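You operate a simulated robot arm through the tools that you are given. There is no shell and no other tool. Be economical: measure what you need, move in short steps, check, and stop when the job is done.

You run a simulated two-armed robot. Do the job below in one go: nothing can be reset, and whatever is moved stays where it is left.

## Task
Change the oldest filter cartridge for the blue one, steadying its carton as you lift it.
Fine: isolator off first; the old one goes on the duct bench; clamp bar shut and isolator on at the end; drop nothing. Where these are worked on the way, their far stop is far enough and under half their travel is too little: clamp bar.

Only the result counts: the job must be done as asked and must still hold three seconds after the hand-in. Knocking over, shifting, dropping, spilling or breaking anything else fails it.

## Robot
Two 6-joint arms with two-finger parallel grippers on one trunk, on a base that drives. Base frame: it is fixed to the floor where the robot stands at the start and does not move with it; the origin is under the middle of the robot, x ahead of it, y to its left, z up; the surface under the hand at the start is at about z = 840. Lengths are in mm, angles in degrees, forces in N, time in s.
The left shoulder is at the start at [60, 187, 1147], the right one opposite. With the tool pointing down near the work surface each hand reaches from about 240 to 620 mm from the robot's upright axis, wherever it stands, measured 20 degrees to its own side. Places, roughly: clamp bar [200, -400, 900]; drawer latch [500, -300, 200]; filter emergency stop [100, -300, 400]; filter fan start key [200, -300, 600]; filter isolator [400, -300, 500]; filter reset key [200, -300, 400]; filter speed dial [0, -600, 1000]; filter well 1 [300, -500, 800]; filter well 2 [0, -500, 800]; shaker lever [0, -300, 600]; top of the duct bench [-600, -500, 800]. Payload 1.57 kg a hand.
The TCP of each hand is the grasp point between the finger pads, 30 mm short of the fingertips. In the tool frame z runs along the fingers and y along their closing line. Largest opening 110 mm; finger width 24, thickness 12; the body of the gripper, 48 by 112 mm, starts 78 mm behind the TCP.
Orientation is that of the tool frame in the base frame, as [roll, pitch, yaw] about the fixed x, y, z axes, in that order (R = Rz(yaw) Ry(pitch) Rx(roll)). With the fingers straight down and closing along the base's y, the tool's x points along the base's -x, its y along +y and its z along -z.

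## Interface
- The arms move only by the tool nudge_tool. It takes "left_series", "right_series" or both (then of equal length, played together; a hand with none holds still); each is a list that holds one entry, the list of rows, each a list of 7 numbers: the closure, from 0 (fully open) to 1 (shut), then the shift along the tool's x, y, z in m, then the turn, a rotation vector about the tool's x, y, z in degrees. In form: [[[jaw, x, y, z, wx, wy, wz], ...]]. A call has 1 to 10 rows; each row is the pose to reach, as a shift and turn from the pose commanded when the call began, along the tool's axes at that moment. Each row takes 0.2 s and may step no farther than 50 mm and 8.6 degrees from the row before; otherwise, or with a gripper value out of range, the whole call is refused. Where a pose cannot be reached the arm comes as near as it can. A force on the tool above 90 N (or 10 N above the force at the start of the call, whichever is more), or a blocked arm, ends the call early, and 0.2 s more pass. Each finger travels about 153 mm/s and halts on what it meets, pressing with about 31 N; the grip force reading is that of the motor and also rises with nothing between the fingers. The clock runs only during rows and for 0.2 s after the last one: add rows that repeat a pose to give the fingers time. It gives the time, the measured TCP pose, the force on the tool (base axes), the opening and the grip force at its end, in the units of the frame above (readings bear some noise), with the torque about the TCP (base axes, N m) and any sound that the robot's microphone picked up.
- Cameras (640 x 400 px; columns grow to the right, rows downward): "scene" is now at [-18.9, -54.5, 1675.2]; the picture's right is [-0.86, -0.51, 0.00], its down [-0.44, 0.74, -0.51] and it looks along [0.26, -0.44, -0.86] (base axes); focal length 231 px, centre (320, 200). "left" rides on the left gripper at [70, -16, -141] in its tool frame; the picture's right is [0.23, 0.97, 0.00], its down [-0.86, 0.20, -0.48] and it looks along [-0.47, 0.11, 0.88] (tool axes); focal length 222 px, centre (320, 200). "right" rides on the right gripper at [70, 16, -141] in its tool frame; the picture's right is [-0.23, 0.97, 0.00], its down [-0.86, -0.20, -0.48] and it looks along [-0.47, -0.11, 0.88] (tool axes); focal length 222 px, centre (320, 200). There is no depth. A picture from a camera that has moved, and an enlarged one, comes with that camera's place and axes in the base frame and with its lens. The place of the scene camera against the robot may be out by one fixed shift of up to 12 mm in any direction.
- camera(camera): a new picture of that camera. It takes no simulated time.
- lift_body(by): slides the trunk up (or, below 0, down) by that many mm; the arms and the scene camera ride with it, the base frame stays. It gives what a move gives, with no picture.
- roll_base(legs): drives the robot by 1 to 6 legs, each [ahead, left, turn to the left] in mm, mm and degrees, along the robot's own axes; the way and the turn of a leg run together, so that a leg with both is an arc; at most 1500 mm and 180 degrees a leg. The arms and the cameras ride along, it lands a little off, and it stops where it bumps. It gives what a move gives.
- aim_head(pan, tilt): turns the head with the scene camera to pan (to the left, within 86 degrees either way) and tilt (down, from -29 to 69), counted from straight ahead of the robot. It gives what a move gives.
- inspect(camera, box): a new picture of the part [left, top, right, bottom] of that camera's present view, enlarged. It takes no simulated time.
- finish_job(): hands the job in; it is judged then, once.

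Work in short steps. Places have to be worked out from the pictures, the camera data and where the tool is seen: move nearer, look again, correct. Check each grasp and each placing, and mend what went wrong. You have 120 turns and 92 pictures in all, those below and enlarged ones among them. Open the grippers and draw the arms clear of the work before you hand the job in, unless the task says otherwise; then end with one line.

The tools are called after "Request:" as name(argument=value, ...) on one line, values as JSON. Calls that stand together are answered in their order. nudge_tool: Moves the arms, as the interface text tells. Its arguments: {"type":"object","properties":{"left_series":{"type":"array","items":{"type":"array","items":{"type":"array","items":{"type":"number"}}}},"right_series":{"type":"array","items":{"type":"array","items":{"type":"array","items":{"type":"number"}}}}},"required":[]} The other tools are called the same way: lift_body (by) slides the trunk up or down; roll_base (legs) drives the base; aim_head (pan, tilt) turns the head that bears the scene camera; camera (camera) takes a picture; inspect (camera, box) takes an enlarged picture of a part of a camera's view; finish_job () hands the job in.

At the start:

```text
time: 0.0
left_position: [404.3, -37.7, 1126.7]
left_tool_rot: [-179.9, 0.0, 180.0]
left_ft_force: [0.2, 0.6, 0.3]
left_ft_torque: [0.01, 0.01, -0.01]
left_opening: 110.0
left_grasp_force: 0.2
right_position: [334.5, -425.3, 1168.5]
right_tool_rot: [179.8, 0.0, 179.9]
right_ft_force: [-0.4, -1.1, 0.4]
right_ft_torque: [0.04, 0.02, -0.02]
right_opening: 109.9
right_grasp_force: 0.0
trunk travel left (down, up): [-775.0, 215.0]
robot x, y, heading: [-1.5, -0.5, -0.1]
head pan, tilt: [-59.3, 59.5]
```

scene: 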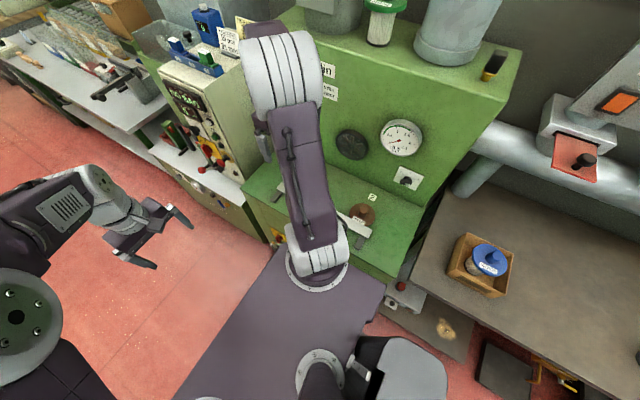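
right: 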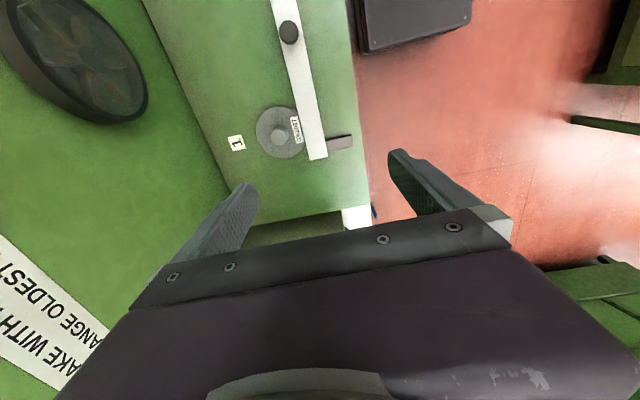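
left: 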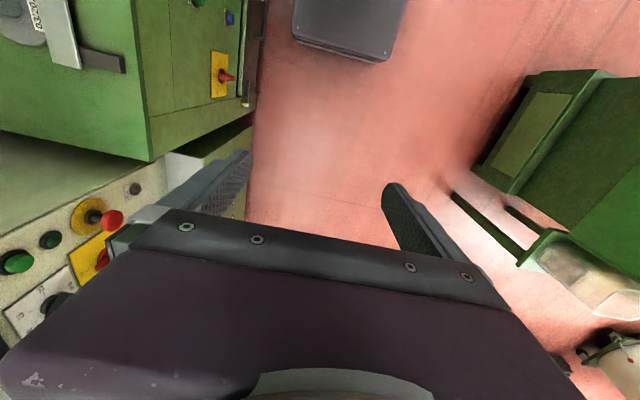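

The scene shows a green machine on the right with wells, a bench farther right with a blue cartridge in a carton, and a labelled notice. I look closer at these.

Request:
inspect(camera="scene", box=[240, 80, 460, 300])

Request:
inspect(camera="scene", box=[400, 200, 600, 400])

Request:
inspect(camera="right", box=[200, 0, 440, 180])

Request:
inspect(camera="left", box=[0, 0, 280, 200])

```text
1.82 times, centred on (350, 190) of scene
camera zoom: at [-18.9, -54.5, 1675.2], right [-0.86, -0.51, 0.0], down [-0.44, 0.74, -0.51], along [0.26, -0.44, -0.86], focal length 420 px, centre (266, 218)
```

zoom: 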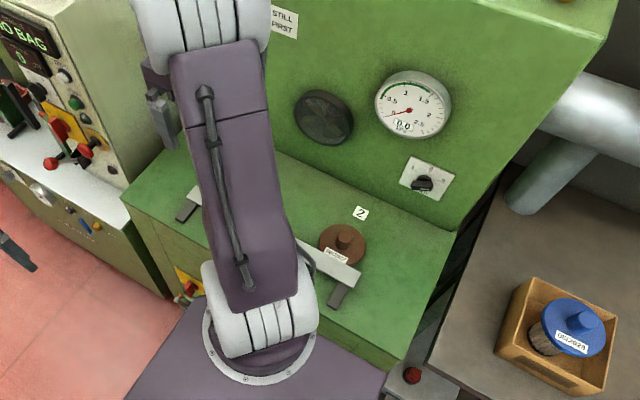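

```text
2.00 times, centred on (500, 300) of scene
camera zoom: at [-18.9, -54.5, 1675.2], right [-0.86, -0.51, 0.0], down [-0.44, 0.74, -0.51], along [0.26, -0.44, -0.86], focal length 462 px, centre (-40, 0)
```

zoom: 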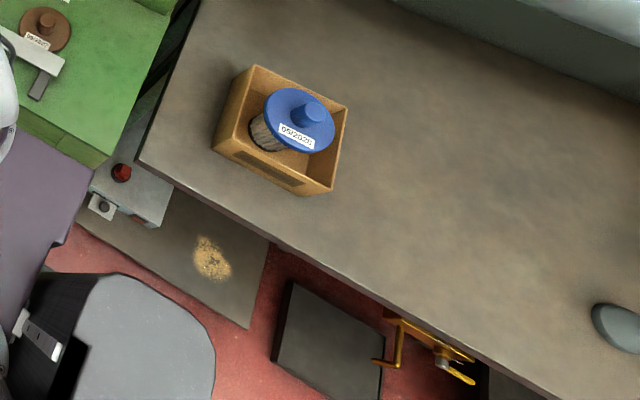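

```text
2.22 times, centred on (320, 90) of right
camera zoom: at [264.5, -410.4, 1310.0], right [0.23, 0.97, 0.0], down [0.86, -0.2, 0.48], along [0.47, -0.11, -0.88], focal length 494 px, centre (320, 444)
```

zoom: 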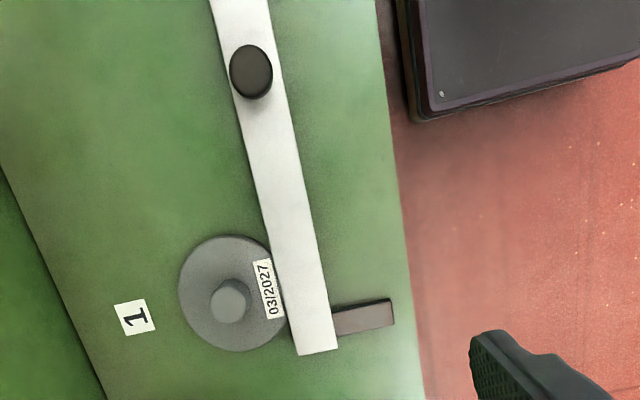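

```text
2.00 times, centred on (140, 100) of left
camera zoom: at [336.2, -53.9, 1266.5], right [-0.23, 0.97, 0.0], down [0.86, 0.2, 0.48], along [0.47, 0.11, -0.88], focal length 444 px, centre (680, 400)
```

zoom: 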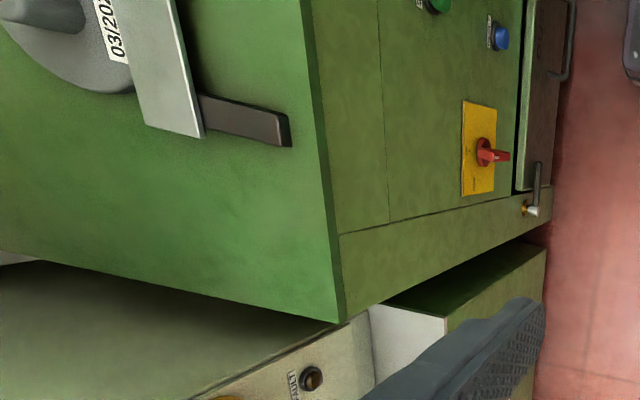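

Well 1 holds grey 03/2027; well 2 holds a brown one with a date still to read. Before driving I check the floor around the robot.

Request:
aim_head(pan=50, tilt=50)

Request:
camera(camera="scene")

Request:
aim_head(pan=-80, tilt=40)

Request:
camera(camera="scene")

```text
time: 1.9
left_position: [405.6, -36.4, 1125.2]
left_tool_rot: [-179.9, 0.0, 179.9]
left_ft_force: [0.5, 0.5, 1.1]
left_ft_torque: [0.01, 0.01, 0.01]
left_opening: 110.1
left_grasp_force: 0.1
right_position: [334.9, -426.7, 1169.4]
right_tool_rot: [180.0, 0.0, 180.0]
right_ft_force: [0.1, -0.9, 0.3]
right_ft_torque: [-0.02, -0.03, 0.0]
right_opening: 109.7
right_grasp_force: 0.1
trunk travel left (down, up): [-775.0, 215.0]
robot x, y, heading: [-0.2, -1.9, -0.1]
head pan, tilt: [50.0, 50.0]
```

```text
84 pictures are left
camera scene: at [-3.5, 62.2, 1687.3], right [0.77, -0.64, 0.0], down [-0.49, -0.59, -0.64], along [0.41, 0.49, -0.77], focal length 231 px, centre (320, 200)
```

scene: 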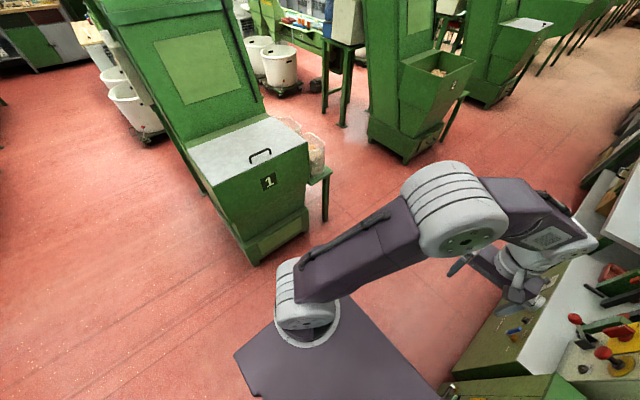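

```text
time: 4.0
left_position: [403.8, -37.6, 1125.1]
left_tool_rot: [180.0, 0.0, 180.0]
left_ft_force: [0.0, -0.7, 0.9]
left_ft_torque: [0.01, 0.0, -0.03]
left_opening: 110.0
left_grasp_force: 0.1
right_position: [335.2, -425.8, 1169.8]
right_tool_rot: [-180.0, 0.0, -180.0]
right_ft_force: [-0.1, -0.3, -0.8]
right_ft_torque: [-0.02, 0.0, -0.02]
right_opening: 110.1
right_grasp_force: 0.1
trunk travel left (down, up): [-775.0, 215.0]
robot x, y, heading: [-0.7, 0.2, 0.3]
head pan, tilt: [-80.0, 40.0]
```

```text
83 pictures are left
camera scene: at [-38.3, -80.4, 1701.4], right [-0.98, -0.17, 0.0], down [-0.11, 0.63, -0.77], along [0.13, -0.75, -0.64], focal length 231 px, centre (320, 200)
```

scene: 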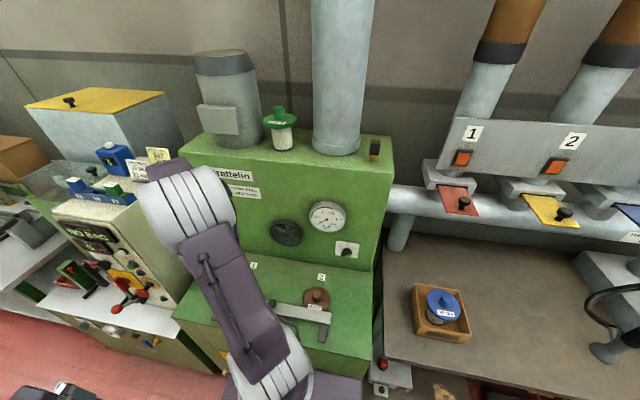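

The floor to the left is clear for about 900 mm. I back off left and turn to face the machine.

Request:
roll_base(legs=[[0, 330, 0], [0, 0, -90]])

Request:
aim_head(pan=0, tilt=45)

Request:
camera(camera="scene")

```text
time: 10.0
left_position: [-34.7, -72.3, 1125.8]
left_tool_rot: [-180.0, 0.0, 90.2]
left_ft_force: [0.9, 0.6, -0.3]
left_ft_torque: [-0.03, -0.01, -0.02]
left_opening: 110.1
left_grasp_force: 0.2
right_position: [-425.6, -4.2, 1169.3]
right_tool_rot: [180.0, 0.0, 90.2]
right_ft_force: [-0.6, -0.6, 0.6]
right_ft_torque: [0.0, 0.0, 0.02]
right_opening: 109.9
right_grasp_force: 0.1
trunk travel left (down, up): [-775.0, 215.0]
robot x, y, heading: [-1.1, 333.9, -89.8]
head pan, tilt: [-80.0, 40.0]
```

```text
time: 11.5
left_position: [-35.6, -71.5, 1124.7]
left_tool_rot: [179.9, 0.1, 90.2]
left_ft_force: [-0.5, -0.3, 0.8]
left_ft_torque: [-0.01, 0.01, -0.01]
left_opening: 110.1
left_grasp_force: 0.1
right_position: [-426.6, -4.7, 1169.5]
right_tool_rot: [-180.0, 0.1, 90.2]
right_ft_force: [-0.1, -0.8, -0.2]
right_ft_torque: [-0.02, 0.0, 0.0]
right_opening: 109.8
right_grasp_force: 0.0
trunk travel left (down, up): [-775.0, 215.0]
robot x, y, heading: [-1.1, 333.5, -90.0]
head pan, tilt: [0.0, 45.0]
```

```text
82 pictures are left
camera scene: at [6.7, 314.4, 1694.2], right [-1.0, 0.0, 0.0], down [0.0, 0.71, -0.71], along [0.0, -0.71, -0.71], focal length 231 px, centre (320, 200)
```

scene: 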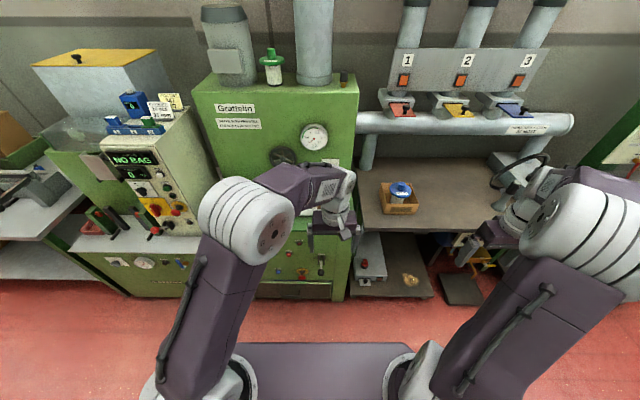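

Good viewpoint. I enlarge the machine's upper panel, deck and the bench.

Request:
inspect(camera="scene", box=[180, 60, 380, 185])

Request:
inspect(camera="scene", box=[230, 200, 440, 330])

Request:
camera(camera="left")

```text
3.20 times, centred on (280, 122) of scene
camera zoom: at [6.7, 314.4, 1694.2], right [-1.0, 0.0, 0.0], down [0.0, 0.71, -0.71], along [0.0, -0.71, -0.71], focal length 739 px, centre (448, 448)
```

zoom: 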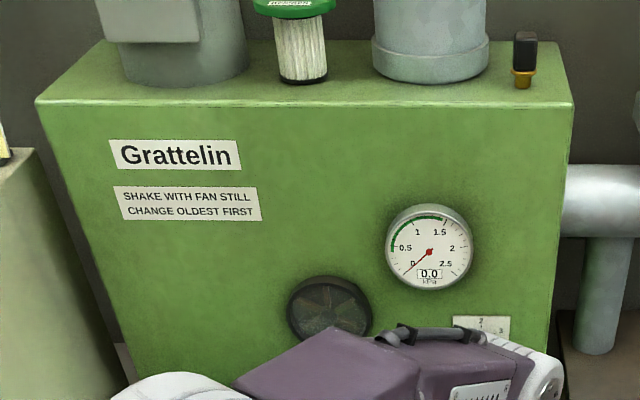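

```text
3.05 times, centred on (335, 265) of scene
camera zoom: at [6.7, 314.4, 1694.2], right [-1.0, 0.0, 0.0], down [0.0, 0.71, -0.71], along [0.0, -0.71, -0.71], focal length 704 px, centre (274, 2)
```

zoom: 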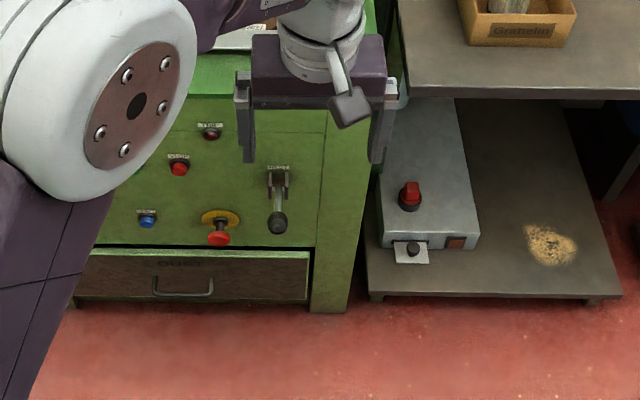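

```text
79 pictures are left
camera left: at [-50.7, -2.9, 1266.5], right [0.97, 0.23, 0.0], down [0.2, -0.85, 0.48], along [0.11, -0.47, -0.88], focal length 222 px, centre (320, 200)
```

left: 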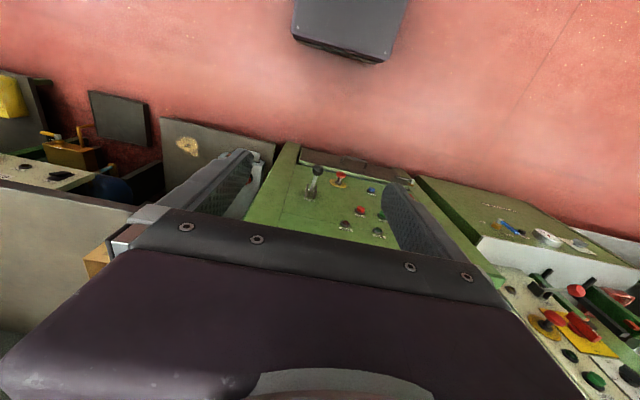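

The notice says "shake with fan still, change oldest first". I drive to stand in front of the machine and look at the deck with the left hand camera.

Request:
roll_base(legs=[[100, 230, 0]])

Request:
camera(camera="left")

Request:
camera(camera="scene")

```text
time: 13.3
left_position: [194.7, -169.8, 1125.3]
left_tool_rot: [180.0, 0.0, 90.2]
left_ft_force: [0.4, 0.0, 0.3]
left_ft_torque: [-0.02, 0.03, 0.01]
left_opening: 110.4
left_grasp_force: 0.1
right_position: [-196.1, -102.7, 1167.8]
right_tool_rot: [179.9, 0.0, 90.2]
right_ft_force: [-0.6, 0.0, 0.2]
right_ft_torque: [0.0, -0.03, -0.05]
right_opening: 110.0
right_grasp_force: 0.1
trunk travel left (down, up): [-775.0, 215.0]
robot x, y, heading: [232.1, 234.0, -89.9]
head pan, tilt: [0.0, 45.0]
```

```text
78 pictures are left
camera left: at [179.8, -101.1, 1266.6], right [0.97, 0.23, 0.0], down [0.2, -0.85, 0.48], along [0.11, -0.47, -0.88], focal length 222 px, centre (320, 200)
```

left: 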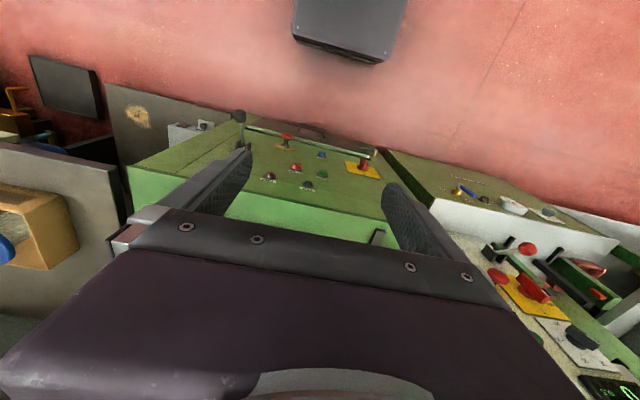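

```text
77 pictures are left
camera scene: at [236.7, 216.3, 1694.2], right [-1.0, 0.0, 0.0], down [0.0, 0.71, -0.71], along [0.0, -0.71, -0.71], focal length 231 px, centre (320, 200)
```

scene: 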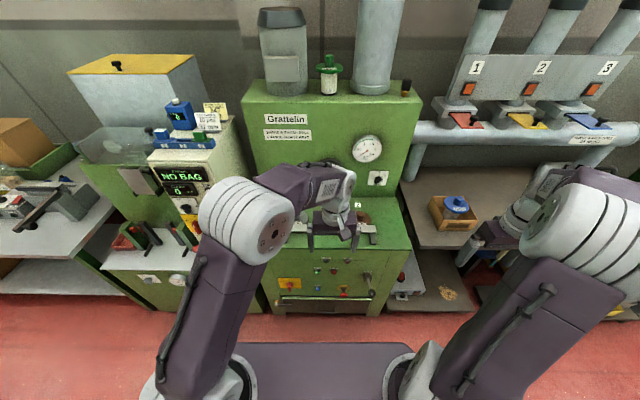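

The isolator sits near [400, -345, 500] by two views. I back off a little and lower the trunk to work it with a level left hand.

Request:
roll_base(legs=[[-120, 0, 0]])

Request:
lift_body(by=-500)

Request:
nudge_tool(left_series=[[[0, 0, 0.03, 0, 0, -8.5, 0], [0, 0, 0.06, 0, 0, -17, 0], [0, 0, 0.09, 0, 0, -25.5, 0], [0, 0, 0.12, 0, 0, -34, 0], [0, 0, 0.15, 0, 0, -42.5, 0], [0, 0, 0.16, 0, 0, -51, 0], [0, 0, 0.17, 0, 0, -59.5, 0], [0, 0, 0.17, 0, 0, -68, 0], [0, 0, 0.17, 0, 0, -76.5, 0], [0, 0, 0.17, 0, 0, -85, 0]]])

Request:
camera(camera="left")

Request:
camera(camera="scene")

```text
time: 14.6
left_position: [195.7, -53.5, 1124.3]
left_tool_rot: [-179.9, -0.2, 90.3]
left_ft_force: [0.0, 0.1, -0.1]
left_ft_torque: [0.01, 0.02, 0.02]
left_opening: 109.8
left_grasp_force: 0.0
right_position: [-195.5, 14.7, 1169.0]
right_tool_rot: [-179.9, -0.1, 90.1]
right_ft_force: [0.1, -0.3, 0.1]
right_ft_torque: [0.01, 0.01, -0.01]
right_opening: 110.1
right_grasp_force: 0.2
trunk travel left (down, up): [-775.0, 215.0]
robot x, y, heading: [236.0, 352.6, -89.9]
head pan, tilt: [0.0, 45.0]
```

```text
refused: -500 is not a number from -400 to 400
```

```text
time: 16.8
left_position: [297.9, -129.8, 1223.4]
left_tool_rot: [161.1, 83.2, 72.0]
left_ft_force: [-0.3, 0.3, 0.0]
left_ft_torque: [0.03, 0.03, -0.01]
left_opening: 110.1
left_grasp_force: 0.0
left hand out of reach, approached as far as the arm can: row 5, 6, 7, 8, 9, 10
right_position: [-193.4, 16.7, 1169.6]
right_tool_rot: [180.0, 0.0, 90.1]
right_ft_force: [0.5, -1.1, 0.0]
right_ft_torque: [-0.01, 0.0, -0.01]
right_opening: 110.0
right_grasp_force: 0.1
trunk travel left (down, up): [-775.0, 215.0]
robot x, y, heading: [234.3, 351.9, -89.8]
head pan, tilt: [0.0, 45.0]
```

```text
76 pictures are left
camera left: at [283.0, 18.0, 1168.5], right [0.98, 0.04, -0.19], down [0.16, 0.38, 0.91], along [0.11, -0.92, 0.37], focal length 222 px, centre (320, 200)
```

left: 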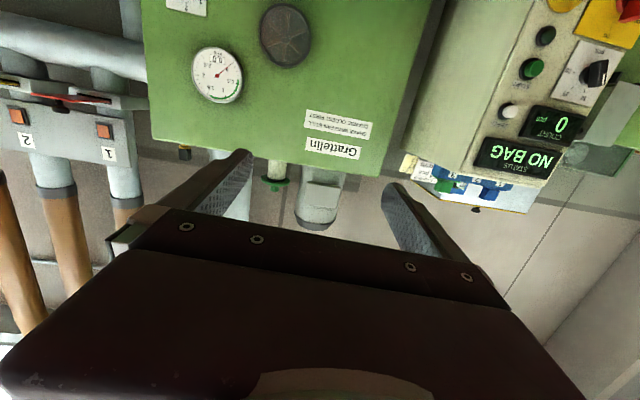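

```text
75 pictures are left
camera scene: at [238.4, 334.3, 1694.2], right [-1.0, 0.0, 0.0], down [0.0, 0.71, -0.71], along [0.0, -0.71, -0.71], focal length 231 px, centre (320, 200)
```

scene: 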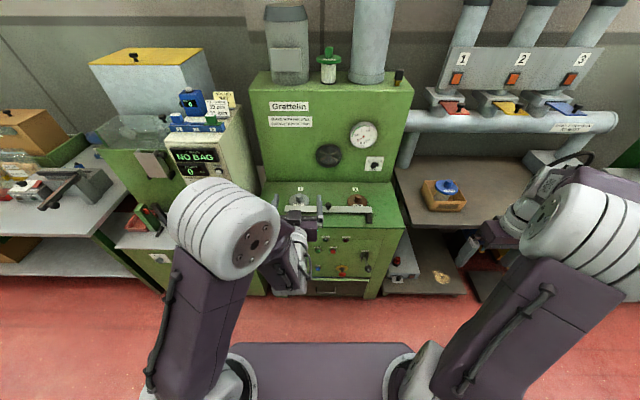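

The trunk move was refused (max 400). The deck is now visible, so I enlarge it, then lower in two steps.

Request:
inspect(camera="scene", box=[260, 170, 420, 300])

Request:
lift_body(by=-400)

Request:
camera(camera="scene")

Request:
lift_body(by=-200)

Request:
camera(camera="left")

```text
3.08 times, centred on (340, 235) of scene
camera zoom: at [238.4, 334.3, 1694.2], right [-1.0, 0.0, 0.0], down [0.0, 0.71, -0.71], along [0.0, -0.71, -0.71], focal length 710 px, centre (258, 92)
```

zoom: 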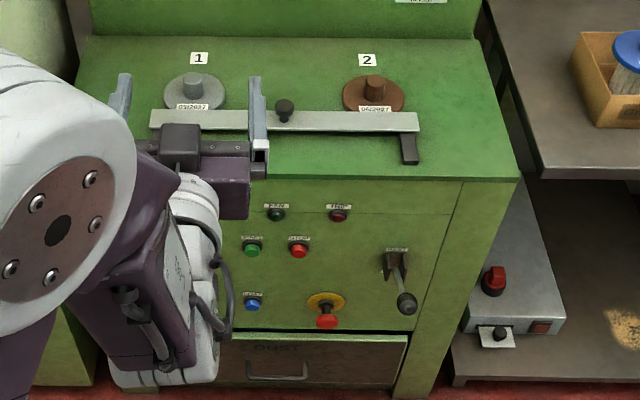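

```text
time: 20.6
left_position: [296.2, -129.3, 823.4]
left_tool_rot: [161.4, 83.1, 72.2]
left_ft_force: [0.3, 0.1, 0.6]
left_ft_torque: [0.01, 0.01, -0.01]
left_opening: 110.3
left_grasp_force: 0.1
right_position: [-193.9, 17.3, 769.1]
right_tool_rot: [179.9, 0.0, 90.2]
right_ft_force: [-0.3, 0.0, -0.4]
right_ft_torque: [-0.01, 0.01, 0.03]
right_opening: 110.1
right_grasp_force: 0.1
trunk travel left (down, up): [-375.0, 615.0]
robot x, y, heading: [230.7, 352.9, -89.8]
head pan, tilt: [0.0, 45.0]
```

```text
73 pictures are left
camera scene: at [238.1, 334.8, 1294.2], right [-1.0, 0.0, 0.0], down [0.0, 0.71, -0.71], along [0.0, -0.71, -0.71], focal length 231 px, centre (320, 200)
```

scene: 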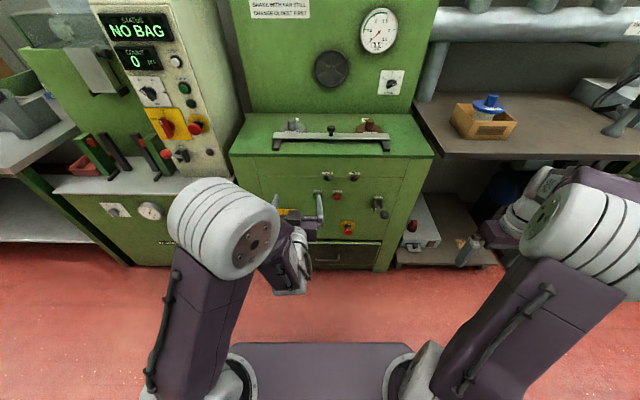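

```text
time: 22.8
left_position: [297.5, -129.5, 623.1]
left_tool_rot: [161.3, 83.3, 72.1]
left_ft_force: [0.7, -0.3, -0.6]
left_ft_torque: [0.0, 0.02, -0.03]
left_opening: 110.0
left_grasp_force: 0.0
right_position: [-196.3, 16.0, 569.1]
right_tool_rot: [-180.0, -0.1, 90.1]
right_ft_force: [-0.1, 0.7, 0.3]
right_ft_torque: [-0.03, 0.03, 0.01]
right_opening: 109.9
right_grasp_force: 0.1
trunk travel left (down, up): [-175.0, 815.0]
robot x, y, heading: [232.7, 355.1, -89.8]
head pan, tilt: [0.0, 45.0]
```

```text
72 pictures are left
camera left: at [283.0, 18.4, 568.5], right [0.98, 0.04, -0.19], down [0.16, 0.38, 0.91], along [0.11, -0.92, 0.37], focal length 222 px, centre (320, 200)
```

left: 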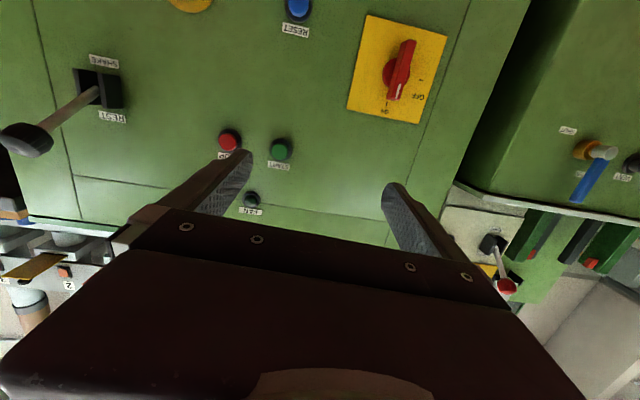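

The isolator is in view of the left camera; I enlarge it.

Request:
inspect(camera="left", box=[330, 0, 470, 130])

```text
3.08 times, centred on (400, 65) of left
camera zoom: at [283.0, 18.4, 568.5], right [0.98, 0.04, -0.19], down [0.16, 0.38, 0.91], along [0.11, -0.92, 0.37], focal length 684 px, centre (74, 615)
```

zoom: 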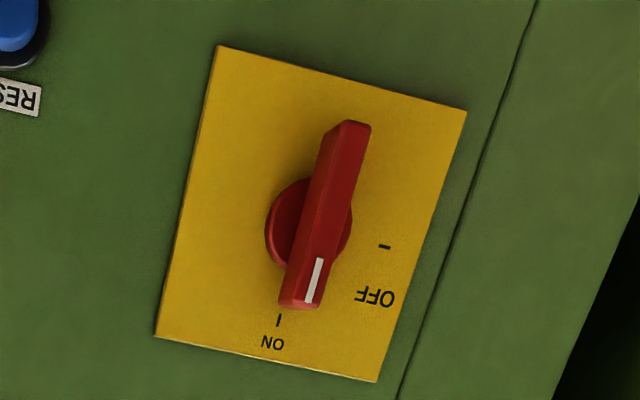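

The handle stands vertical at ON; OFF is 90° toward +x (counter-clockwise from the front). Handle centre about [403, -335, 494]. I move the hand in front of it and level it.

Request:
nudge_tool(left_series=[[[0, 0.024, 0.02, 0.01, 0, -1.3, -0.4], [0, 0.048, 0.04, 0.03, 0, -2.6, -0.8], [0, 0.072, 0.06, 0.05, 0, -3.9, -1.2], [0, 0.095, 0.08, 0.08, 0, -5.2, -1.6], [0, 0.119, 0.099, 0.1, 0, -6.5, -2.2], [0, 0.119, 0.099, 0.1, 0, -6.5, -2.2]]])

Request:
camera(camera="left")

```text
time: 24.2
left_position: [356.3, -262.8, 525.0]
left_tool_rot: [97.8, 84.2, 10.5]
left_ft_force: [-0.2, 0.0, 0.0]
left_ft_torque: [0.01, 0.01, -0.01]
left_opening: 109.8
left_grasp_force: 0.1
left hand out of reach, approached as far as the arm can: row 1, 2, 3, 4, 5, 6
right_position: [-195.0, 15.3, 569.8]
right_tool_rot: [-180.0, 0.0, 90.2]
right_ft_force: [-1.1, -0.5, -1.2]
right_ft_torque: [0.01, 0.0, 0.03]
right_opening: 109.7
right_grasp_force: 0.1
trunk travel left (down, up): [-175.0, 815.0]
robot x, y, heading: [231.7, 351.1, -90.0]
head pan, tilt: [0.0, 45.0]
```

```text
70 pictures are left
camera left: at [341.6, -121.7, 454.1], right [0.99, 0.05, -0.13], down [0.09, 0.47, 0.88], along [0.1, -0.88, 0.46], focal length 222 px, centre (320, 200)
```

left: 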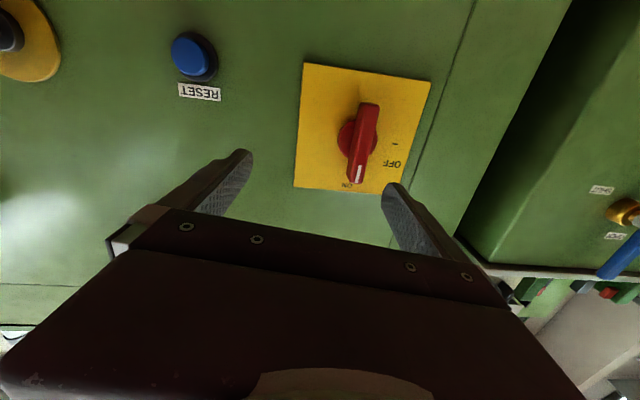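

The arm stopped short but the hand is now level; refined handle centre [398, -335, 499]. I command the remaining offset.

Request:
nudge_tool(left_series=[[[0, 0.01, 0.013, 0, 0, 0, -1.9], [0, 0.02, 0.026, 0, 0, 0, -3.8], [0, 0.03, 0.039, 0, 0, 0, -5.7], [0, 0.03, 0.039, 0, 0, 0, -5.7]]])

```text
time: 25.2
left_position: [364.4, -291.3, 515.3]
left_tool_rot: [107.4, 85.7, 21.2]
left_ft_force: [-0.6, 0.7, -0.8]
left_ft_torque: [-0.03, 0.01, -0.02]
left_opening: 110.0
left_grasp_force: 0.0
left hand out of reach, approached as far as the arm can: row 1, 2, 3, 4
right_position: [-195.0, 16.3, 568.6]
right_tool_rot: [180.0, 0.0, 90.1]
right_ft_force: [-0.6, -0.5, -0.2]
right_ft_torque: [0.01, 0.0, -0.01]
right_opening: 110.0
right_grasp_force: 0.1
trunk travel left (down, up): [-175.0, 815.0]
robot x, y, heading: [229.7, 352.5, -89.7]
head pan, tilt: [0.0, 45.0]
```

I look at the arm's shape to see which way it is limited.

Request:
camera(camera="scene")

```text
69 pictures are left
camera scene: at [238.1, 334.6, 1094.2], right [-1.0, 0.0, 0.0], down [0.0, 0.71, -0.71], along [0.0, -0.71, -0.71], focal length 231 px, centre (320, 200)
```

scene: 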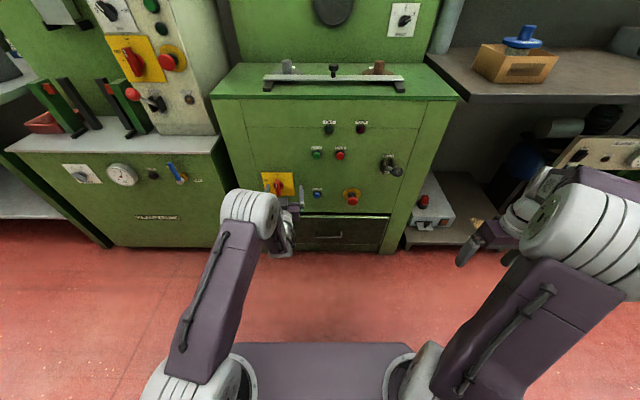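

The elbow is folded over the hand; more stretch should help. I back the base off 130 mm and command the hand again.

Request:
roll_base(legs=[[-130, 0, 0]])

Request:
nudge_tool(left_series=[[[0, 0, 0.01, 0.0, 0, 0, 0], [0, 0, 0.02, 0.0, 0, 0, 0], [0, 0, 0.02, 0.0, 0, 0, 0]]])

```text
time: 26.5
left_position: [364.0, -160.4, 516.6]
left_tool_rot: [107.1, 85.6, 21.0]
left_ft_force: [-0.6, 0.7, 0.5]
left_ft_torque: [-0.01, -0.02, -0.03]
left_opening: 110.1
left_grasp_force: 0.1
right_position: [-195.2, 148.8, 568.8]
right_tool_rot: [180.0, 0.0, 90.3]
right_ft_force: [-0.1, 0.1, -0.2]
right_ft_torque: [0.02, 0.02, 0.0]
right_opening: 109.9
right_grasp_force: 0.1
trunk travel left (down, up): [-175.0, 815.0]
robot x, y, heading: [232.0, 482.1, -89.9]
head pan, tilt: [0.0, 45.0]
```

```text
time: 27.3
left_position: [371.0, -158.7, 518.1]
left_tool_rot: [107.2, 85.5, 21.9]
left_ft_force: [0.1, -0.8, -0.7]
left_ft_torque: [0.0, 0.01, 0.02]
left_opening: 110.0
left_grasp_force: 0.0
left hand out of reach, approached as far as the arm can: row 1, 2, 3
right_position: [-195.1, 147.3, 569.0]
right_tool_rot: [-179.9, 0.0, 90.2]
right_ft_force: [-1.1, 0.0, -0.3]
right_ft_torque: [0.0, -0.02, 0.03]
right_opening: 110.3
right_grasp_force: 0.1
trunk travel left (down, up): [-175.0, 815.0]
robot x, y, heading: [231.7, 486.8, -89.8]
head pan, tilt: [0.0, 45.0]
```

Now I push forward along the tool to see whether it becomes reachable.

Request:
nudge_tool(left_series=[[[0, 0, 0, 0.03, 0, 0, 0], [0, 0, 0, 0.06, 0, 0, 0], [0, 0, 0, 0.09, 0, 0, 0], [0, 0, 0, 0.09, 0, 0, 0]]])

```text
time: 28.3
left_position: [367.9, -249.0, 516.0]
left_tool_rot: [108.3, 85.7, 22.8]
left_ft_force: [-0.1, 0.4, 0.5]
left_ft_torque: [0.01, 0.02, -0.04]
left_opening: 109.9
left_grasp_force: 0.1
left hand out of reach, approached as far as the arm can: row 1, 2, 3, 4
right_position: [-196.2, 147.4, 568.4]
right_tool_rot: [-180.0, 0.0, 90.2]
right_ft_force: [-0.2, -0.2, 0.2]
right_ft_torque: [-0.04, 0.0, -0.01]
right_opening: 110.1
right_grasp_force: 0.1
trunk travel left (down, up): [-175.0, 815.0]
robot x, y, heading: [229.8, 485.9, -89.7]
head pan, tilt: [0.0, 45.0]
```

Forward works; something in roll or sideways is limited. I test rolling about the tool axis in both directions.

Request:
nudge_tool(left_series=[[[0, 0, 0, 0, 0, 0, -8], [0, 0, 0, 0, 0, 0, -16], [0, 0, 0, 0, 0, 0, -24], [0, 0, 0, 0, 0, 0, -32], [0, 0, 0, 0, 0, 0, -40], [0, 0, 0, 0, 0, 0, -40]]])

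```text
time: 29.0
left_position: [350.9, -313.3, 516.1]
left_tool_rot: [-99.2, 75.8, 176.7]
left_ft_force: [10.2, 45.6, 8.5]
left_ft_torque: [-1.34, 0.44, -2.73]
left_opening: 110.2
left_grasp_force: 0.1
left hand out of reach, approached as far as the arm can: row 1, 2, 3
right_position: [-191.2, 149.8, 571.0]
right_tool_rot: [-180.0, 0.3, 90.7]
right_ft_force: [-0.3, 0.3, -0.2]
right_ft_torque: [-0.02, -0.01, 0.0]
right_opening: 110.1
right_grasp_force: 0.0
trunk travel left (down, up): [-175.0, 815.0]
robot x, y, heading: [232.8, 485.6, -89.4]
head pan, tilt: [0.0, 45.0]
stopped in row 3 (left hand): the force on the tool passed its limit at 160 N (the readings are from after the stop); the commanded pose is now the measured one
```

It drove forward and touched the panel. The commanded pose is now the measured one; I back straight off 60 mm and look.

Request:
nudge_tool(left_series=[[[0, 0, 0, -0.02, 0, 0, 0], [0, 0, 0, -0.05, 0, 0, 0], [0, 0, 0, -0.08, 0, 0, 0], [0, 0, 0, -0.08, 0, 0, 0]]])

Request:
camera(camera="left")

```text
time: 30.0
left_position: [302.2, -277.8, 525.8]
left_tool_rot: [-102.3, 76.0, 173.6]
left_ft_force: [0.8, 0.3, 0.6]
left_ft_torque: [0.01, 0.01, 0.0]
left_opening: 110.1
left_grasp_force: 0.0
left hand out of reach, approached as far as the arm can: row 1, 2, 3, 4
right_position: [-194.1, 147.0, 568.8]
right_tool_rot: [-180.0, 0.0, 90.4]
right_ft_force: [0.7, 0.6, 0.5]
right_ft_torque: [0.01, -0.03, -0.03]
right_opening: 109.9
right_grasp_force: 0.1
trunk travel left (down, up): [-175.0, 815.0]
robot x, y, heading: [227.5, 488.2, -89.8]
head pan, tilt: [0.0, 45.0]
```

```text
68 pictures are left
camera left: at [257.6, -137.7, 468.2], right [0.89, 0.11, -0.45], down [0.35, 0.47, 0.81], along [0.3, -0.87, 0.38], focal length 222 px, centre (320, 200)
```

left: 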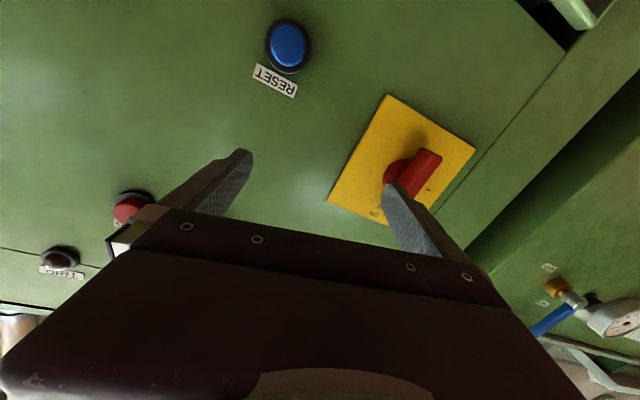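

The residuals suggest the hand is asked too close to the shoulder with a level tool. I back off and lower more, which straightens the forearm.

Request:
roll_base(legs=[[-120, 0, 0]])

Request:
lift_body(by=-100)

Request:
nudge_tool(left_series=[[[0, -0.03, 0.01, 0.04, 0, 0, 3.5], [0, -0.06, 0.02, 0.07, 0, 0, 7], [0, -0.09, 0.02, 0.1, 0, 0, 10.5], [0, -0.09, 0.02, 0.1, 0, 0, 14], [0, -0.09, 0.02, 0.1, 0, 0, 14]]])

```text
time: 31.2
left_position: [304.6, -156.7, 525.3]
left_tool_rot: [-102.5, 76.0, 173.7]
left_ft_force: [0.5, -0.7, 0.6]
left_ft_torque: [-0.02, -0.02, 0.0]
left_opening: 109.7
left_grasp_force: 0.0
right_position: [-192.5, 265.3, 568.0]
right_tool_rot: [180.0, 0.0, 90.6]
right_ft_force: [-0.7, 0.4, 0.8]
right_ft_torque: [-0.01, -0.01, -0.02]
right_opening: 110.1
right_grasp_force: 0.0
trunk travel left (down, up): [-175.0, 815.0]
robot x, y, heading: [231.5, 606.5, -89.5]
head pan, tilt: [0.0, 45.0]
```

```text
time: 32.6
left_position: [304.2, -157.5, 424.6]
left_tool_rot: [-102.4, 76.0, 173.7]
left_ft_force: [0.7, -0.1, -1.1]
left_ft_torque: [-0.01, 0.02, 0.03]
left_opening: 109.9
left_grasp_force: 0.0
right_position: [-194.4, 264.9, 470.3]
right_tool_rot: [179.9, 0.0, 90.7]
right_ft_force: [-0.5, -0.2, 0.8]
right_ft_torque: [-0.02, -0.03, -0.02]
right_opening: 109.8
right_grasp_force: 0.1
trunk travel left (down, up): [-75.0, 915.0]
robot x, y, heading: [228.4, 603.6, -89.4]
head pan, tilt: [0.0, 45.0]
```

```text
refused: row 1 steps farther than a row can; nothing moved
```

The first row was a hair too long; I repeat with smaller steps.

Request:
nudge_tool(left_series=[[[0, -0.03, 0.01, 0.03, 0, 0, 3.5], [0, -0.06, 0.02, 0.06, 0, 0, 7], [0, -0.09, 0.02, 0.09, 0, 0, 10.5], [0, -0.09, 0.02, 0.1, 0, 0, 14], [0, -0.09, 0.02, 0.1, 0, 0, 14]]])

```text
time: 33.8
left_position: [340.6, -226.3, 519.4]
left_tool_rot: [173.9, 86.9, 89.6]
left_ft_force: [0.2, -0.4, 0.3]
left_ft_torque: [-0.01, 0.0, 0.01]
left_opening: 110.1
left_grasp_force: 0.1
left hand out of reach, approached as far as the arm can: row 3, 4, 5
right_position: [-192.2, 265.4, 469.4]
right_tool_rot: [180.0, 0.0, 90.6]
right_ft_force: [-0.5, -0.4, -0.1]
right_ft_torque: [-0.01, -0.03, -0.04]
right_opening: 109.9
right_grasp_force: 0.0
trunk travel left (down, up): [-75.0, 915.0]
robot x, y, heading: [231.5, 606.1, -89.5]
head pan, tilt: [0.0, 45.0]
```

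Now the limit is stretch; I pull the hand back a little so it is reachable, then will drive forward.

Request:
nudge_tool(left_series=[[[0, 0, 0, -0.03, 0, 0, 0], [0, 0, 0, -0.06, 0, 0, 0], [0, 0, 0, -0.08, 0, 0, 0], [0, 0, 0, -0.08, 0, 0, 0]]])

Request:
camera(camera="left")

```text
time: 34.8
left_position: [333.6, -145.6, 522.9]
left_tool_rot: [175.1, 87.0, 90.7]
left_ft_force: [0.1, -0.6, -0.7]
left_ft_torque: [-0.01, -0.02, -0.01]
left_opening: 110.0
left_grasp_force: 0.1
right_position: [-194.8, 266.4, 468.7]
right_tool_rot: [179.8, 0.0, 90.5]
right_ft_force: [-0.3, -0.1, -0.8]
right_ft_torque: [-0.02, 0.0, 0.02]
right_opening: 110.1
right_grasp_force: 0.1
trunk travel left (down, up): [-75.0, 915.0]
robot x, y, heading: [228.3, 603.2, -89.5]
head pan, tilt: [0.0, 45.0]
```

```text
67 pictures are left
camera left: at [304.3, -4.4, 460.7], right [0.97, 0.11, -0.22], down [0.15, 0.45, 0.88], along [0.2, -0.89, 0.42], focal length 222 px, centre (320, 200)
```

left: 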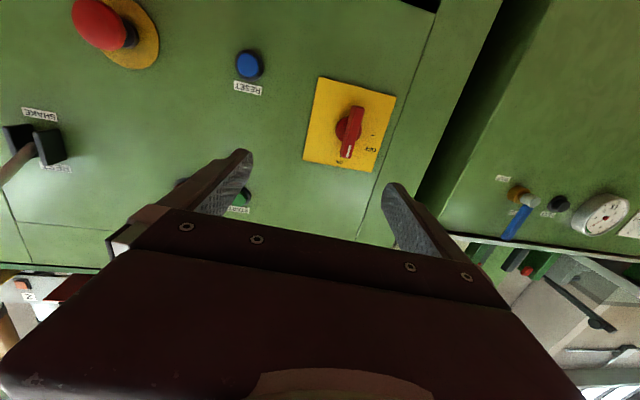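

The pose is reachable now and the handle is still at ON, centre about [398, -335, 502]. From this safe distance I test whether the wrist can roll 90° the needed way.

Request:
nudge_tool(left_series=[[[0, 0, 0, 0, 0, 0, -8.5], [0, 0, 0, 0, 0, 0, -17], [0, 0, 0, 0, 0, 0, -25.5], [0, 0, 0, 0, 0, 0, -34], [0, 0, 0, 0, 0, 0, -42.5], [0, 0, 0, 0, 0, 0, -51], [0, 0, 0, 0, 0, 0, -59.5], [0, 0, 0, 0, 0, 0, -68], [0, 0, 0, 0, 0, 0, -76.5], [0, 0, 0, 0, 0, 0, -85]]])

```text
time: 37.0
left_position: [314.9, -218.4, 521.1]
left_tool_rot: [-93.3, 5.2, -174.5]
left_ft_force: [-0.1, -0.7, 0.9]
left_ft_torque: [0.0, 0.0, -0.01]
left_opening: 110.0
left_grasp_force: 0.0
left hand out of reach, approached as far as the arm can: row 2, 3, 4, 5, 6, 7, 8, 9, 10
right_position: [-194.2, 266.2, 468.6]
right_tool_rot: [-180.0, -0.1, 90.7]
right_ft_force: [-0.3, 0.4, -1.1]
right_ft_torque: [0.03, -0.03, 0.02]
right_opening: 109.9
right_grasp_force: 0.0
trunk travel left (down, up): [-75.0, 915.0]
robot x, y, heading: [229.7, 601.9, -89.5]
head pan, tilt: [0.0, 45.0]
```

Negative roll seems to hit the last wrist joint's limit, so the arm stretches instead. I roll the other way: to +180° for gripping, so that the -90° turn stays within range.

Request:
nudge_tool(left_series=[[[0, 0, 0, 0, 0, 0, 8.5], [0, 0, 0, 0, 0, 0, 17], [0, 0, 0, 0, 0, 0, 25.5], [0, 0, 0, 0, 0, 0, 34], [0, 0, 0, 0, 0, 0, 42.5], [0, 0, 0, 0, 0, 0, 51], [0, 0, 0, 0, 0, 0, 59.5], [0, 0, 0, 0, 0, 0, 68], [0, 0, 0, 0, 0, 0, 76.5], [0, 0, 0, 0, 0, 0, 85]]])

Request:
nudge_tool(left_series=[[[0, 0, 0, 0, 0, 0, 8.5], [0, 0, 0, 0, 0, 0, 17], [0, 0, 0, 0, 0, 0, 25.5], [0, 0, 0, 0, 0, 0, 34], [0, 0, 0, 0, 0, 0, 42.5], [0, 0, 0, 0, 0, 0, 51], [0, 0, 0, 0, 0, 0, 59.5], [0, 0, 0, 0, 0, 0, 68], [0, 0, 0, 0, 0, 0, 76.5], [0, 0, 0, 0, 0, 0, 85]]])

```text
time: 39.2
left_position: [314.0, -219.9, 521.7]
left_tool_rot: [171.8, 86.9, 87.5]
left_ft_force: [0.0, -0.4, 0.6]
left_ft_torque: [-0.02, 0.0, 0.0]
left_opening: 110.1
left_grasp_force: 0.2
right_position: [-192.9, 265.6, 468.2]
right_tool_rot: [180.0, 0.0, 90.6]
right_ft_force: [-0.5, 0.0, 0.4]
right_ft_torque: [0.02, 0.01, 0.04]
right_opening: 110.2
right_grasp_force: 0.0
trunk travel left (down, up): [-75.0, 915.0]
robot x, y, heading: [231.1, 601.5, -89.4]
head pan, tilt: [0.0, 45.0]
```

```text
time: 41.4
left_position: [312.8, -219.3, 521.7]
left_tool_rot: [93.0, 4.6, 6.0]
left_ft_force: [-0.3, 0.4, -0.5]
left_ft_torque: [0.01, 0.01, -0.04]
left_opening: 110.0
left_grasp_force: 0.0
right_position: [-193.3, 264.9, 468.8]
right_tool_rot: [-179.9, -0.1, 90.6]
right_ft_force: [-0.4, 0.7, 0.1]
right_ft_torque: [-0.02, -0.04, 0.01]
right_opening: 110.3
right_grasp_force: 0.1
trunk travel left (down, up): [-75.0, 915.0]
robot x, y, heading: [229.6, 606.4, -89.5]
head pan, tilt: [0.0, 45.0]
```

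Positive roll is reachable without drift. I continue to about +175° and look.

Request:
nudge_tool(left_series=[[[0, 0, 0, 0, 0, 0, 8.5], [0, 0, 0, 0, 0, 0, 17], [0, 0, 0, 0, 0, 0, 25.5], [0, 0, 0, 0, 0, 0, 34], [0, 0, 0, 0, 0, 0, 42.5], [0, 0, 0, 0, 0, 0, 51], [0, 0, 0, 0, 0, 0, 59.5], [0, 0, 0, 0, 0, 0, 68], [0, 0, 0, 0, 0, 0, 76.5], [0, 0, 0, 0, 0, 0, 85]]])

Request:
camera(camera="left")

```text
time: 43.6
left_position: [314.4, -218.9, 522.4]
left_tool_rot: [107.6, -80.0, -11.6]
left_ft_force: [-0.5, 0.7, -0.2]
left_ft_torque: [0.02, -0.03, 0.0]
left_opening: 109.9
left_grasp_force: 0.0
right_position: [-194.2, 266.0, 467.7]
right_tool_rot: [-179.9, 0.0, 90.6]
right_ft_force: [0.2, 0.8, -0.2]
right_ft_torque: [0.01, 0.01, 0.0]
right_opening: 110.1
right_grasp_force: 0.1
trunk travel left (down, up): [-75.0, 915.0]
robot x, y, heading: [231.2, 604.6, -89.4]
head pan, tilt: [0.0, 45.0]
```

```text
66 pictures are left
camera left: at [328.5, -80.0, 594.8], right [-0.92, -0.11, 0.39], down [-0.39, 0.48, -0.78], along [-0.1, -0.87, -0.49], focal length 222 px, centre (320, 200)
```

left: 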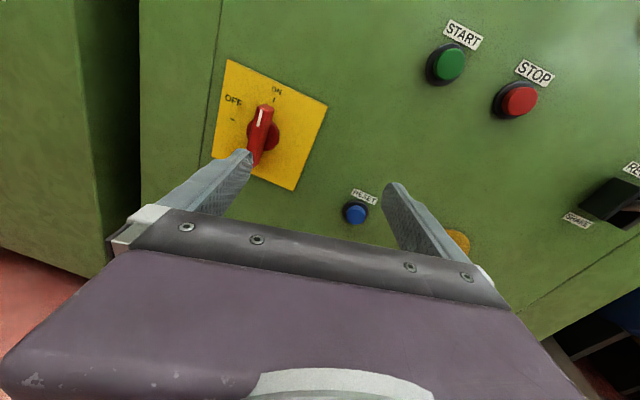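

The left hand now faces the isolator camera-up; handle centre about [396, -335, 499]. I line up with it, level the tool, and keep about 165 mm away before driving closer.

Request:
nudge_tool(left_series=[[[0, -0.002, -0.022, -0.011, -1.5, 0.6, 2.4], [0, -0.005, -0.045, -0.022, -3, 1.2, 4.8], [0, -0.007, -0.067, -0.033, -4.5, 1.9, 7.2], [0, -0.01, -0.09, -0.045, -5.9, 2.5, 9.6], [0, -0.01, -0.09, -0.045, -5.9, 2.5, 9.6]]])

Request:
roll_base(legs=[[85, 0, 0]])

Request:
camera(camera="left")

```text
time: 44.8
left_position: [393.4, -231.8, 489.9]
left_tool_rot: [91.2, -89.6, -1.1]
left_ft_force: [0.5, -0.5, 0.8]
left_ft_torque: [-0.02, -0.01, 0.01]
left_opening: 109.8
left_grasp_force: 0.1
left hand out of reach, approached as far as the arm can: row 1, 2, 3, 4, 5
right_position: [-193.7, 264.9, 469.8]
right_tool_rot: [-180.0, -0.1, 90.6]
right_ft_force: [-0.9, 0.4, 0.0]
right_ft_torque: [-0.01, -0.03, -0.03]
right_opening: 110.1
right_grasp_force: 0.0
trunk travel left (down, up): [-75.0, 915.0]
robot x, y, heading: [226.9, 604.8, -89.5]
head pan, tilt: [0.0, 45.0]
```

```text
time: 45.9
left_position: [393.1, -315.2, 492.0]
left_tool_rot: [88.1, -89.7, 2.2]
left_ft_force: [-0.1, -0.2, 0.8]
left_ft_torque: [0.03, 0.02, 0.01]
left_opening: 110.3
left_grasp_force: 0.0
right_position: [-193.0, 180.0, 468.1]
right_tool_rot: [180.0, -0.1, 90.6]
right_ft_force: [-1.0, -0.3, -0.4]
right_ft_torque: [-0.01, -0.02, 0.0]
right_opening: 109.8
right_grasp_force: 0.0
trunk travel left (down, up): [-75.0, 915.0]
robot x, y, heading: [236.0, 521.8, -89.9]
head pan, tilt: [0.0, 45.0]
```

```text
65 pictures are left
camera left: at [410.8, -175.5, 561.2], right [-0.97, 0.0, 0.23], down [-0.2, 0.48, -0.85], along [-0.11, -0.88, -0.47], focal length 222 px, centre (320, 200)
```

left: 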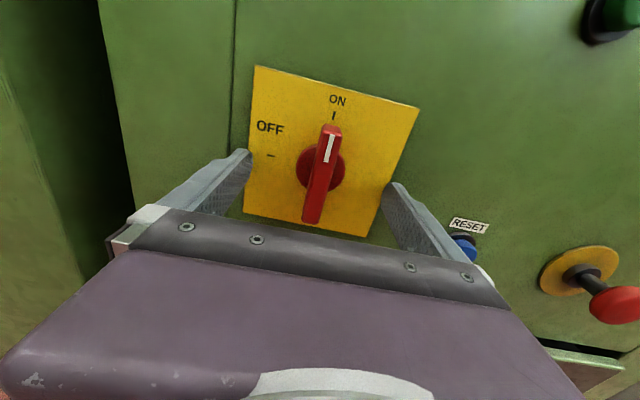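

The hand straddles the handle nicely (TCP [393, -315, 492]). I raise 10 mm and close on it.

Request:
nudge_tool(left_series=[[[0, 0.01, 0, 0, 0, 0, 0], [0.6, 0.01, 0, 0, 0, 0, 0], [1, 0.01, 0, 0, 0, 0, 0], [1, 0.01, 0, 0, 0, 0, 0], [1, 0.01, 0, 0, 0, 0, 0]]])

Request:
camera(camera="left")

```text
time: 47.0
left_position: [395.1, -318.6, 501.8]
left_tool_rot: [86.6, -89.8, 3.6]
left_ft_force: [7.6, -1.9, -0.7]
left_ft_torque: [0.44, -0.01, 0.11]
left_opening: 39.7
left_grasp_force: 44.7
right_position: [-191.7, 180.6, 469.1]
right_tool_rot: [-180.0, -0.1, 90.6]
right_ft_force: [0.1, -0.1, -0.4]
right_ft_torque: [0.0, 0.02, 0.01]
right_opening: 109.9
right_grasp_force: 0.0
trunk travel left (down, up): [-75.0, 915.0]
robot x, y, heading: [228.7, 518.6, -89.6]
head pan, tilt: [0.0, 45.0]
```

```text
64 pictures are left
camera left: at [412.1, -176.4, 570.6], right [-0.97, 0.0, 0.23], down [-0.21, 0.48, -0.85], along [-0.11, -0.88, -0.47], focal length 222 px, centre (320, 200)
```

left: 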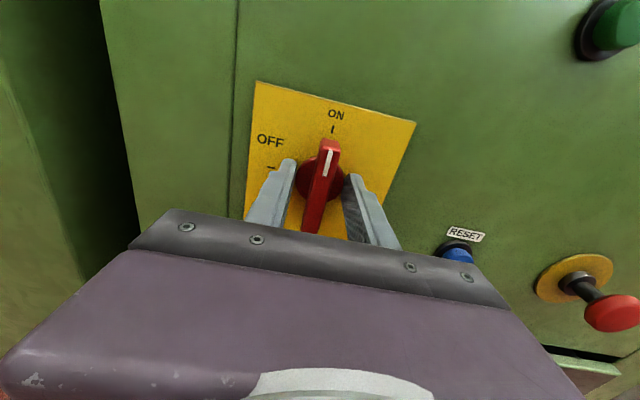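

Opening 40 mm: the fingers hold the round hub, not the blade. I open, back off 16 mm and close again on the blade.

Request:
nudge_tool(left_series=[[[0.5, 0, 0, 0, 0, 0, 0], [0.5, 0, 0, -0.016, 0, 0, 0], [0.5, 0, 0, -0.016, 0, 0, 0], [1, 0, 0, -0.016, 0, 0, 0], [1, 0, 0, -0.016, 0, 0, 0], [1, 0, 0, -0.016, 0, 0, 0]]])

```text
time: 48.5
left_position: [394.8, -316.4, 499.8]
left_tool_rot: [80.6, -89.7, 9.7]
left_ft_force: [14.4, -4.9, 0.5]
left_ft_torque: [0.17, -0.01, 0.41]
left_opening: 39.9
left_grasp_force: 44.8
left hand out of reach, approached as far as the arm can: row 2, 3, 4, 5, 6
right_position: [-192.2, 180.8, 469.5]
right_tool_rot: [-179.9, -0.1, 90.7]
right_ft_force: [-0.3, -0.4, 0.1]
right_ft_torque: [0.01, 0.01, -0.02]
right_opening: 110.0
right_grasp_force: 0.0
trunk travel left (down, up): [-75.0, 915.0]
robot x, y, heading: [230.3, 521.0, -89.4]
head pan, tilt: [0.0, 45.0]
```

The arm cannot draw back there, so I open and move the base back instead.

Request:
nudge_tool(left_series=[[[0.4, 0, 0, 0, 0, 0, 0], [0.4, 0, 0, 0, 0, 0, 0]]])

Request:
roll_base(legs=[[-18, 0, 0]])

Request:
nudge_tool(left_series=[[[0.7, 0, 0, 0, 0, 0, 0], [1, 0, 0, 0, 0, 0, 0], [1, 0, 0, 0, 0, 0, 0]]])

```text
time: 49.0
left_position: [390.9, -317.3, 499.4]
left_tool_rot: [93.4, -89.7, -3.3]
left_ft_force: [-0.9, 0.5, -0.3]
left_ft_torque: [0.01, 0.0, 0.01]
left_opening: 66.0
left_grasp_force: 0.1
right_position: [-192.5, 179.6, 468.5]
right_tool_rot: [180.0, -0.1, 90.6]
right_ft_force: [-0.2, -0.4, 0.2]
right_ft_torque: [-0.02, 0.01, 0.03]
right_opening: 110.0
right_grasp_force: 0.0
trunk travel left (down, up): [-75.0, 915.0]
robot x, y, heading: [230.3, 521.7, -89.4]
head pan, tilt: [0.0, 45.0]
```

```text
time: 49.8
left_position: [391.8, -298.1, 499.6]
left_tool_rot: [88.8, -89.8, 1.3]
left_ft_force: [0.1, -0.5, 0.8]
left_ft_torque: [0.01, 0.01, 0.04]
left_opening: 66.0
left_grasp_force: 0.0
right_position: [-193.1, 199.0, 466.9]
right_tool_rot: [180.0, -0.1, 90.5]
right_ft_force: [0.6, -0.6, 0.5]
right_ft_torque: [0.02, 0.02, -0.05]
right_opening: 110.0
right_grasp_force: 0.2
trunk travel left (down, up): [-75.0, 915.0]
robot x, y, heading: [230.7, 539.9, -89.7]
head pan, tilt: [0.0, 45.0]
```

```text
time: 50.6
left_position: [394.4, -299.4, 499.8]
left_tool_rot: [82.8, -89.7, 7.5]
left_ft_force: [13.6, -4.0, 1.3]
left_ft_torque: [0.46, -0.03, -0.08]
left_opening: 14.1
left_grasp_force: 30.5
right_position: [-191.7, 199.0, 470.0]
right_tool_rot: [180.0, -0.1, 90.7]
right_ft_force: [-0.2, -1.0, 0.2]
right_ft_torque: [0.01, 0.02, 0.0]
right_opening: 110.1
right_grasp_force: 0.1
trunk travel left (down, up): [-75.0, 915.0]
robot x, y, heading: [233.8, 535.7, -89.4]
head pan, tilt: [0.0, 45.0]
```

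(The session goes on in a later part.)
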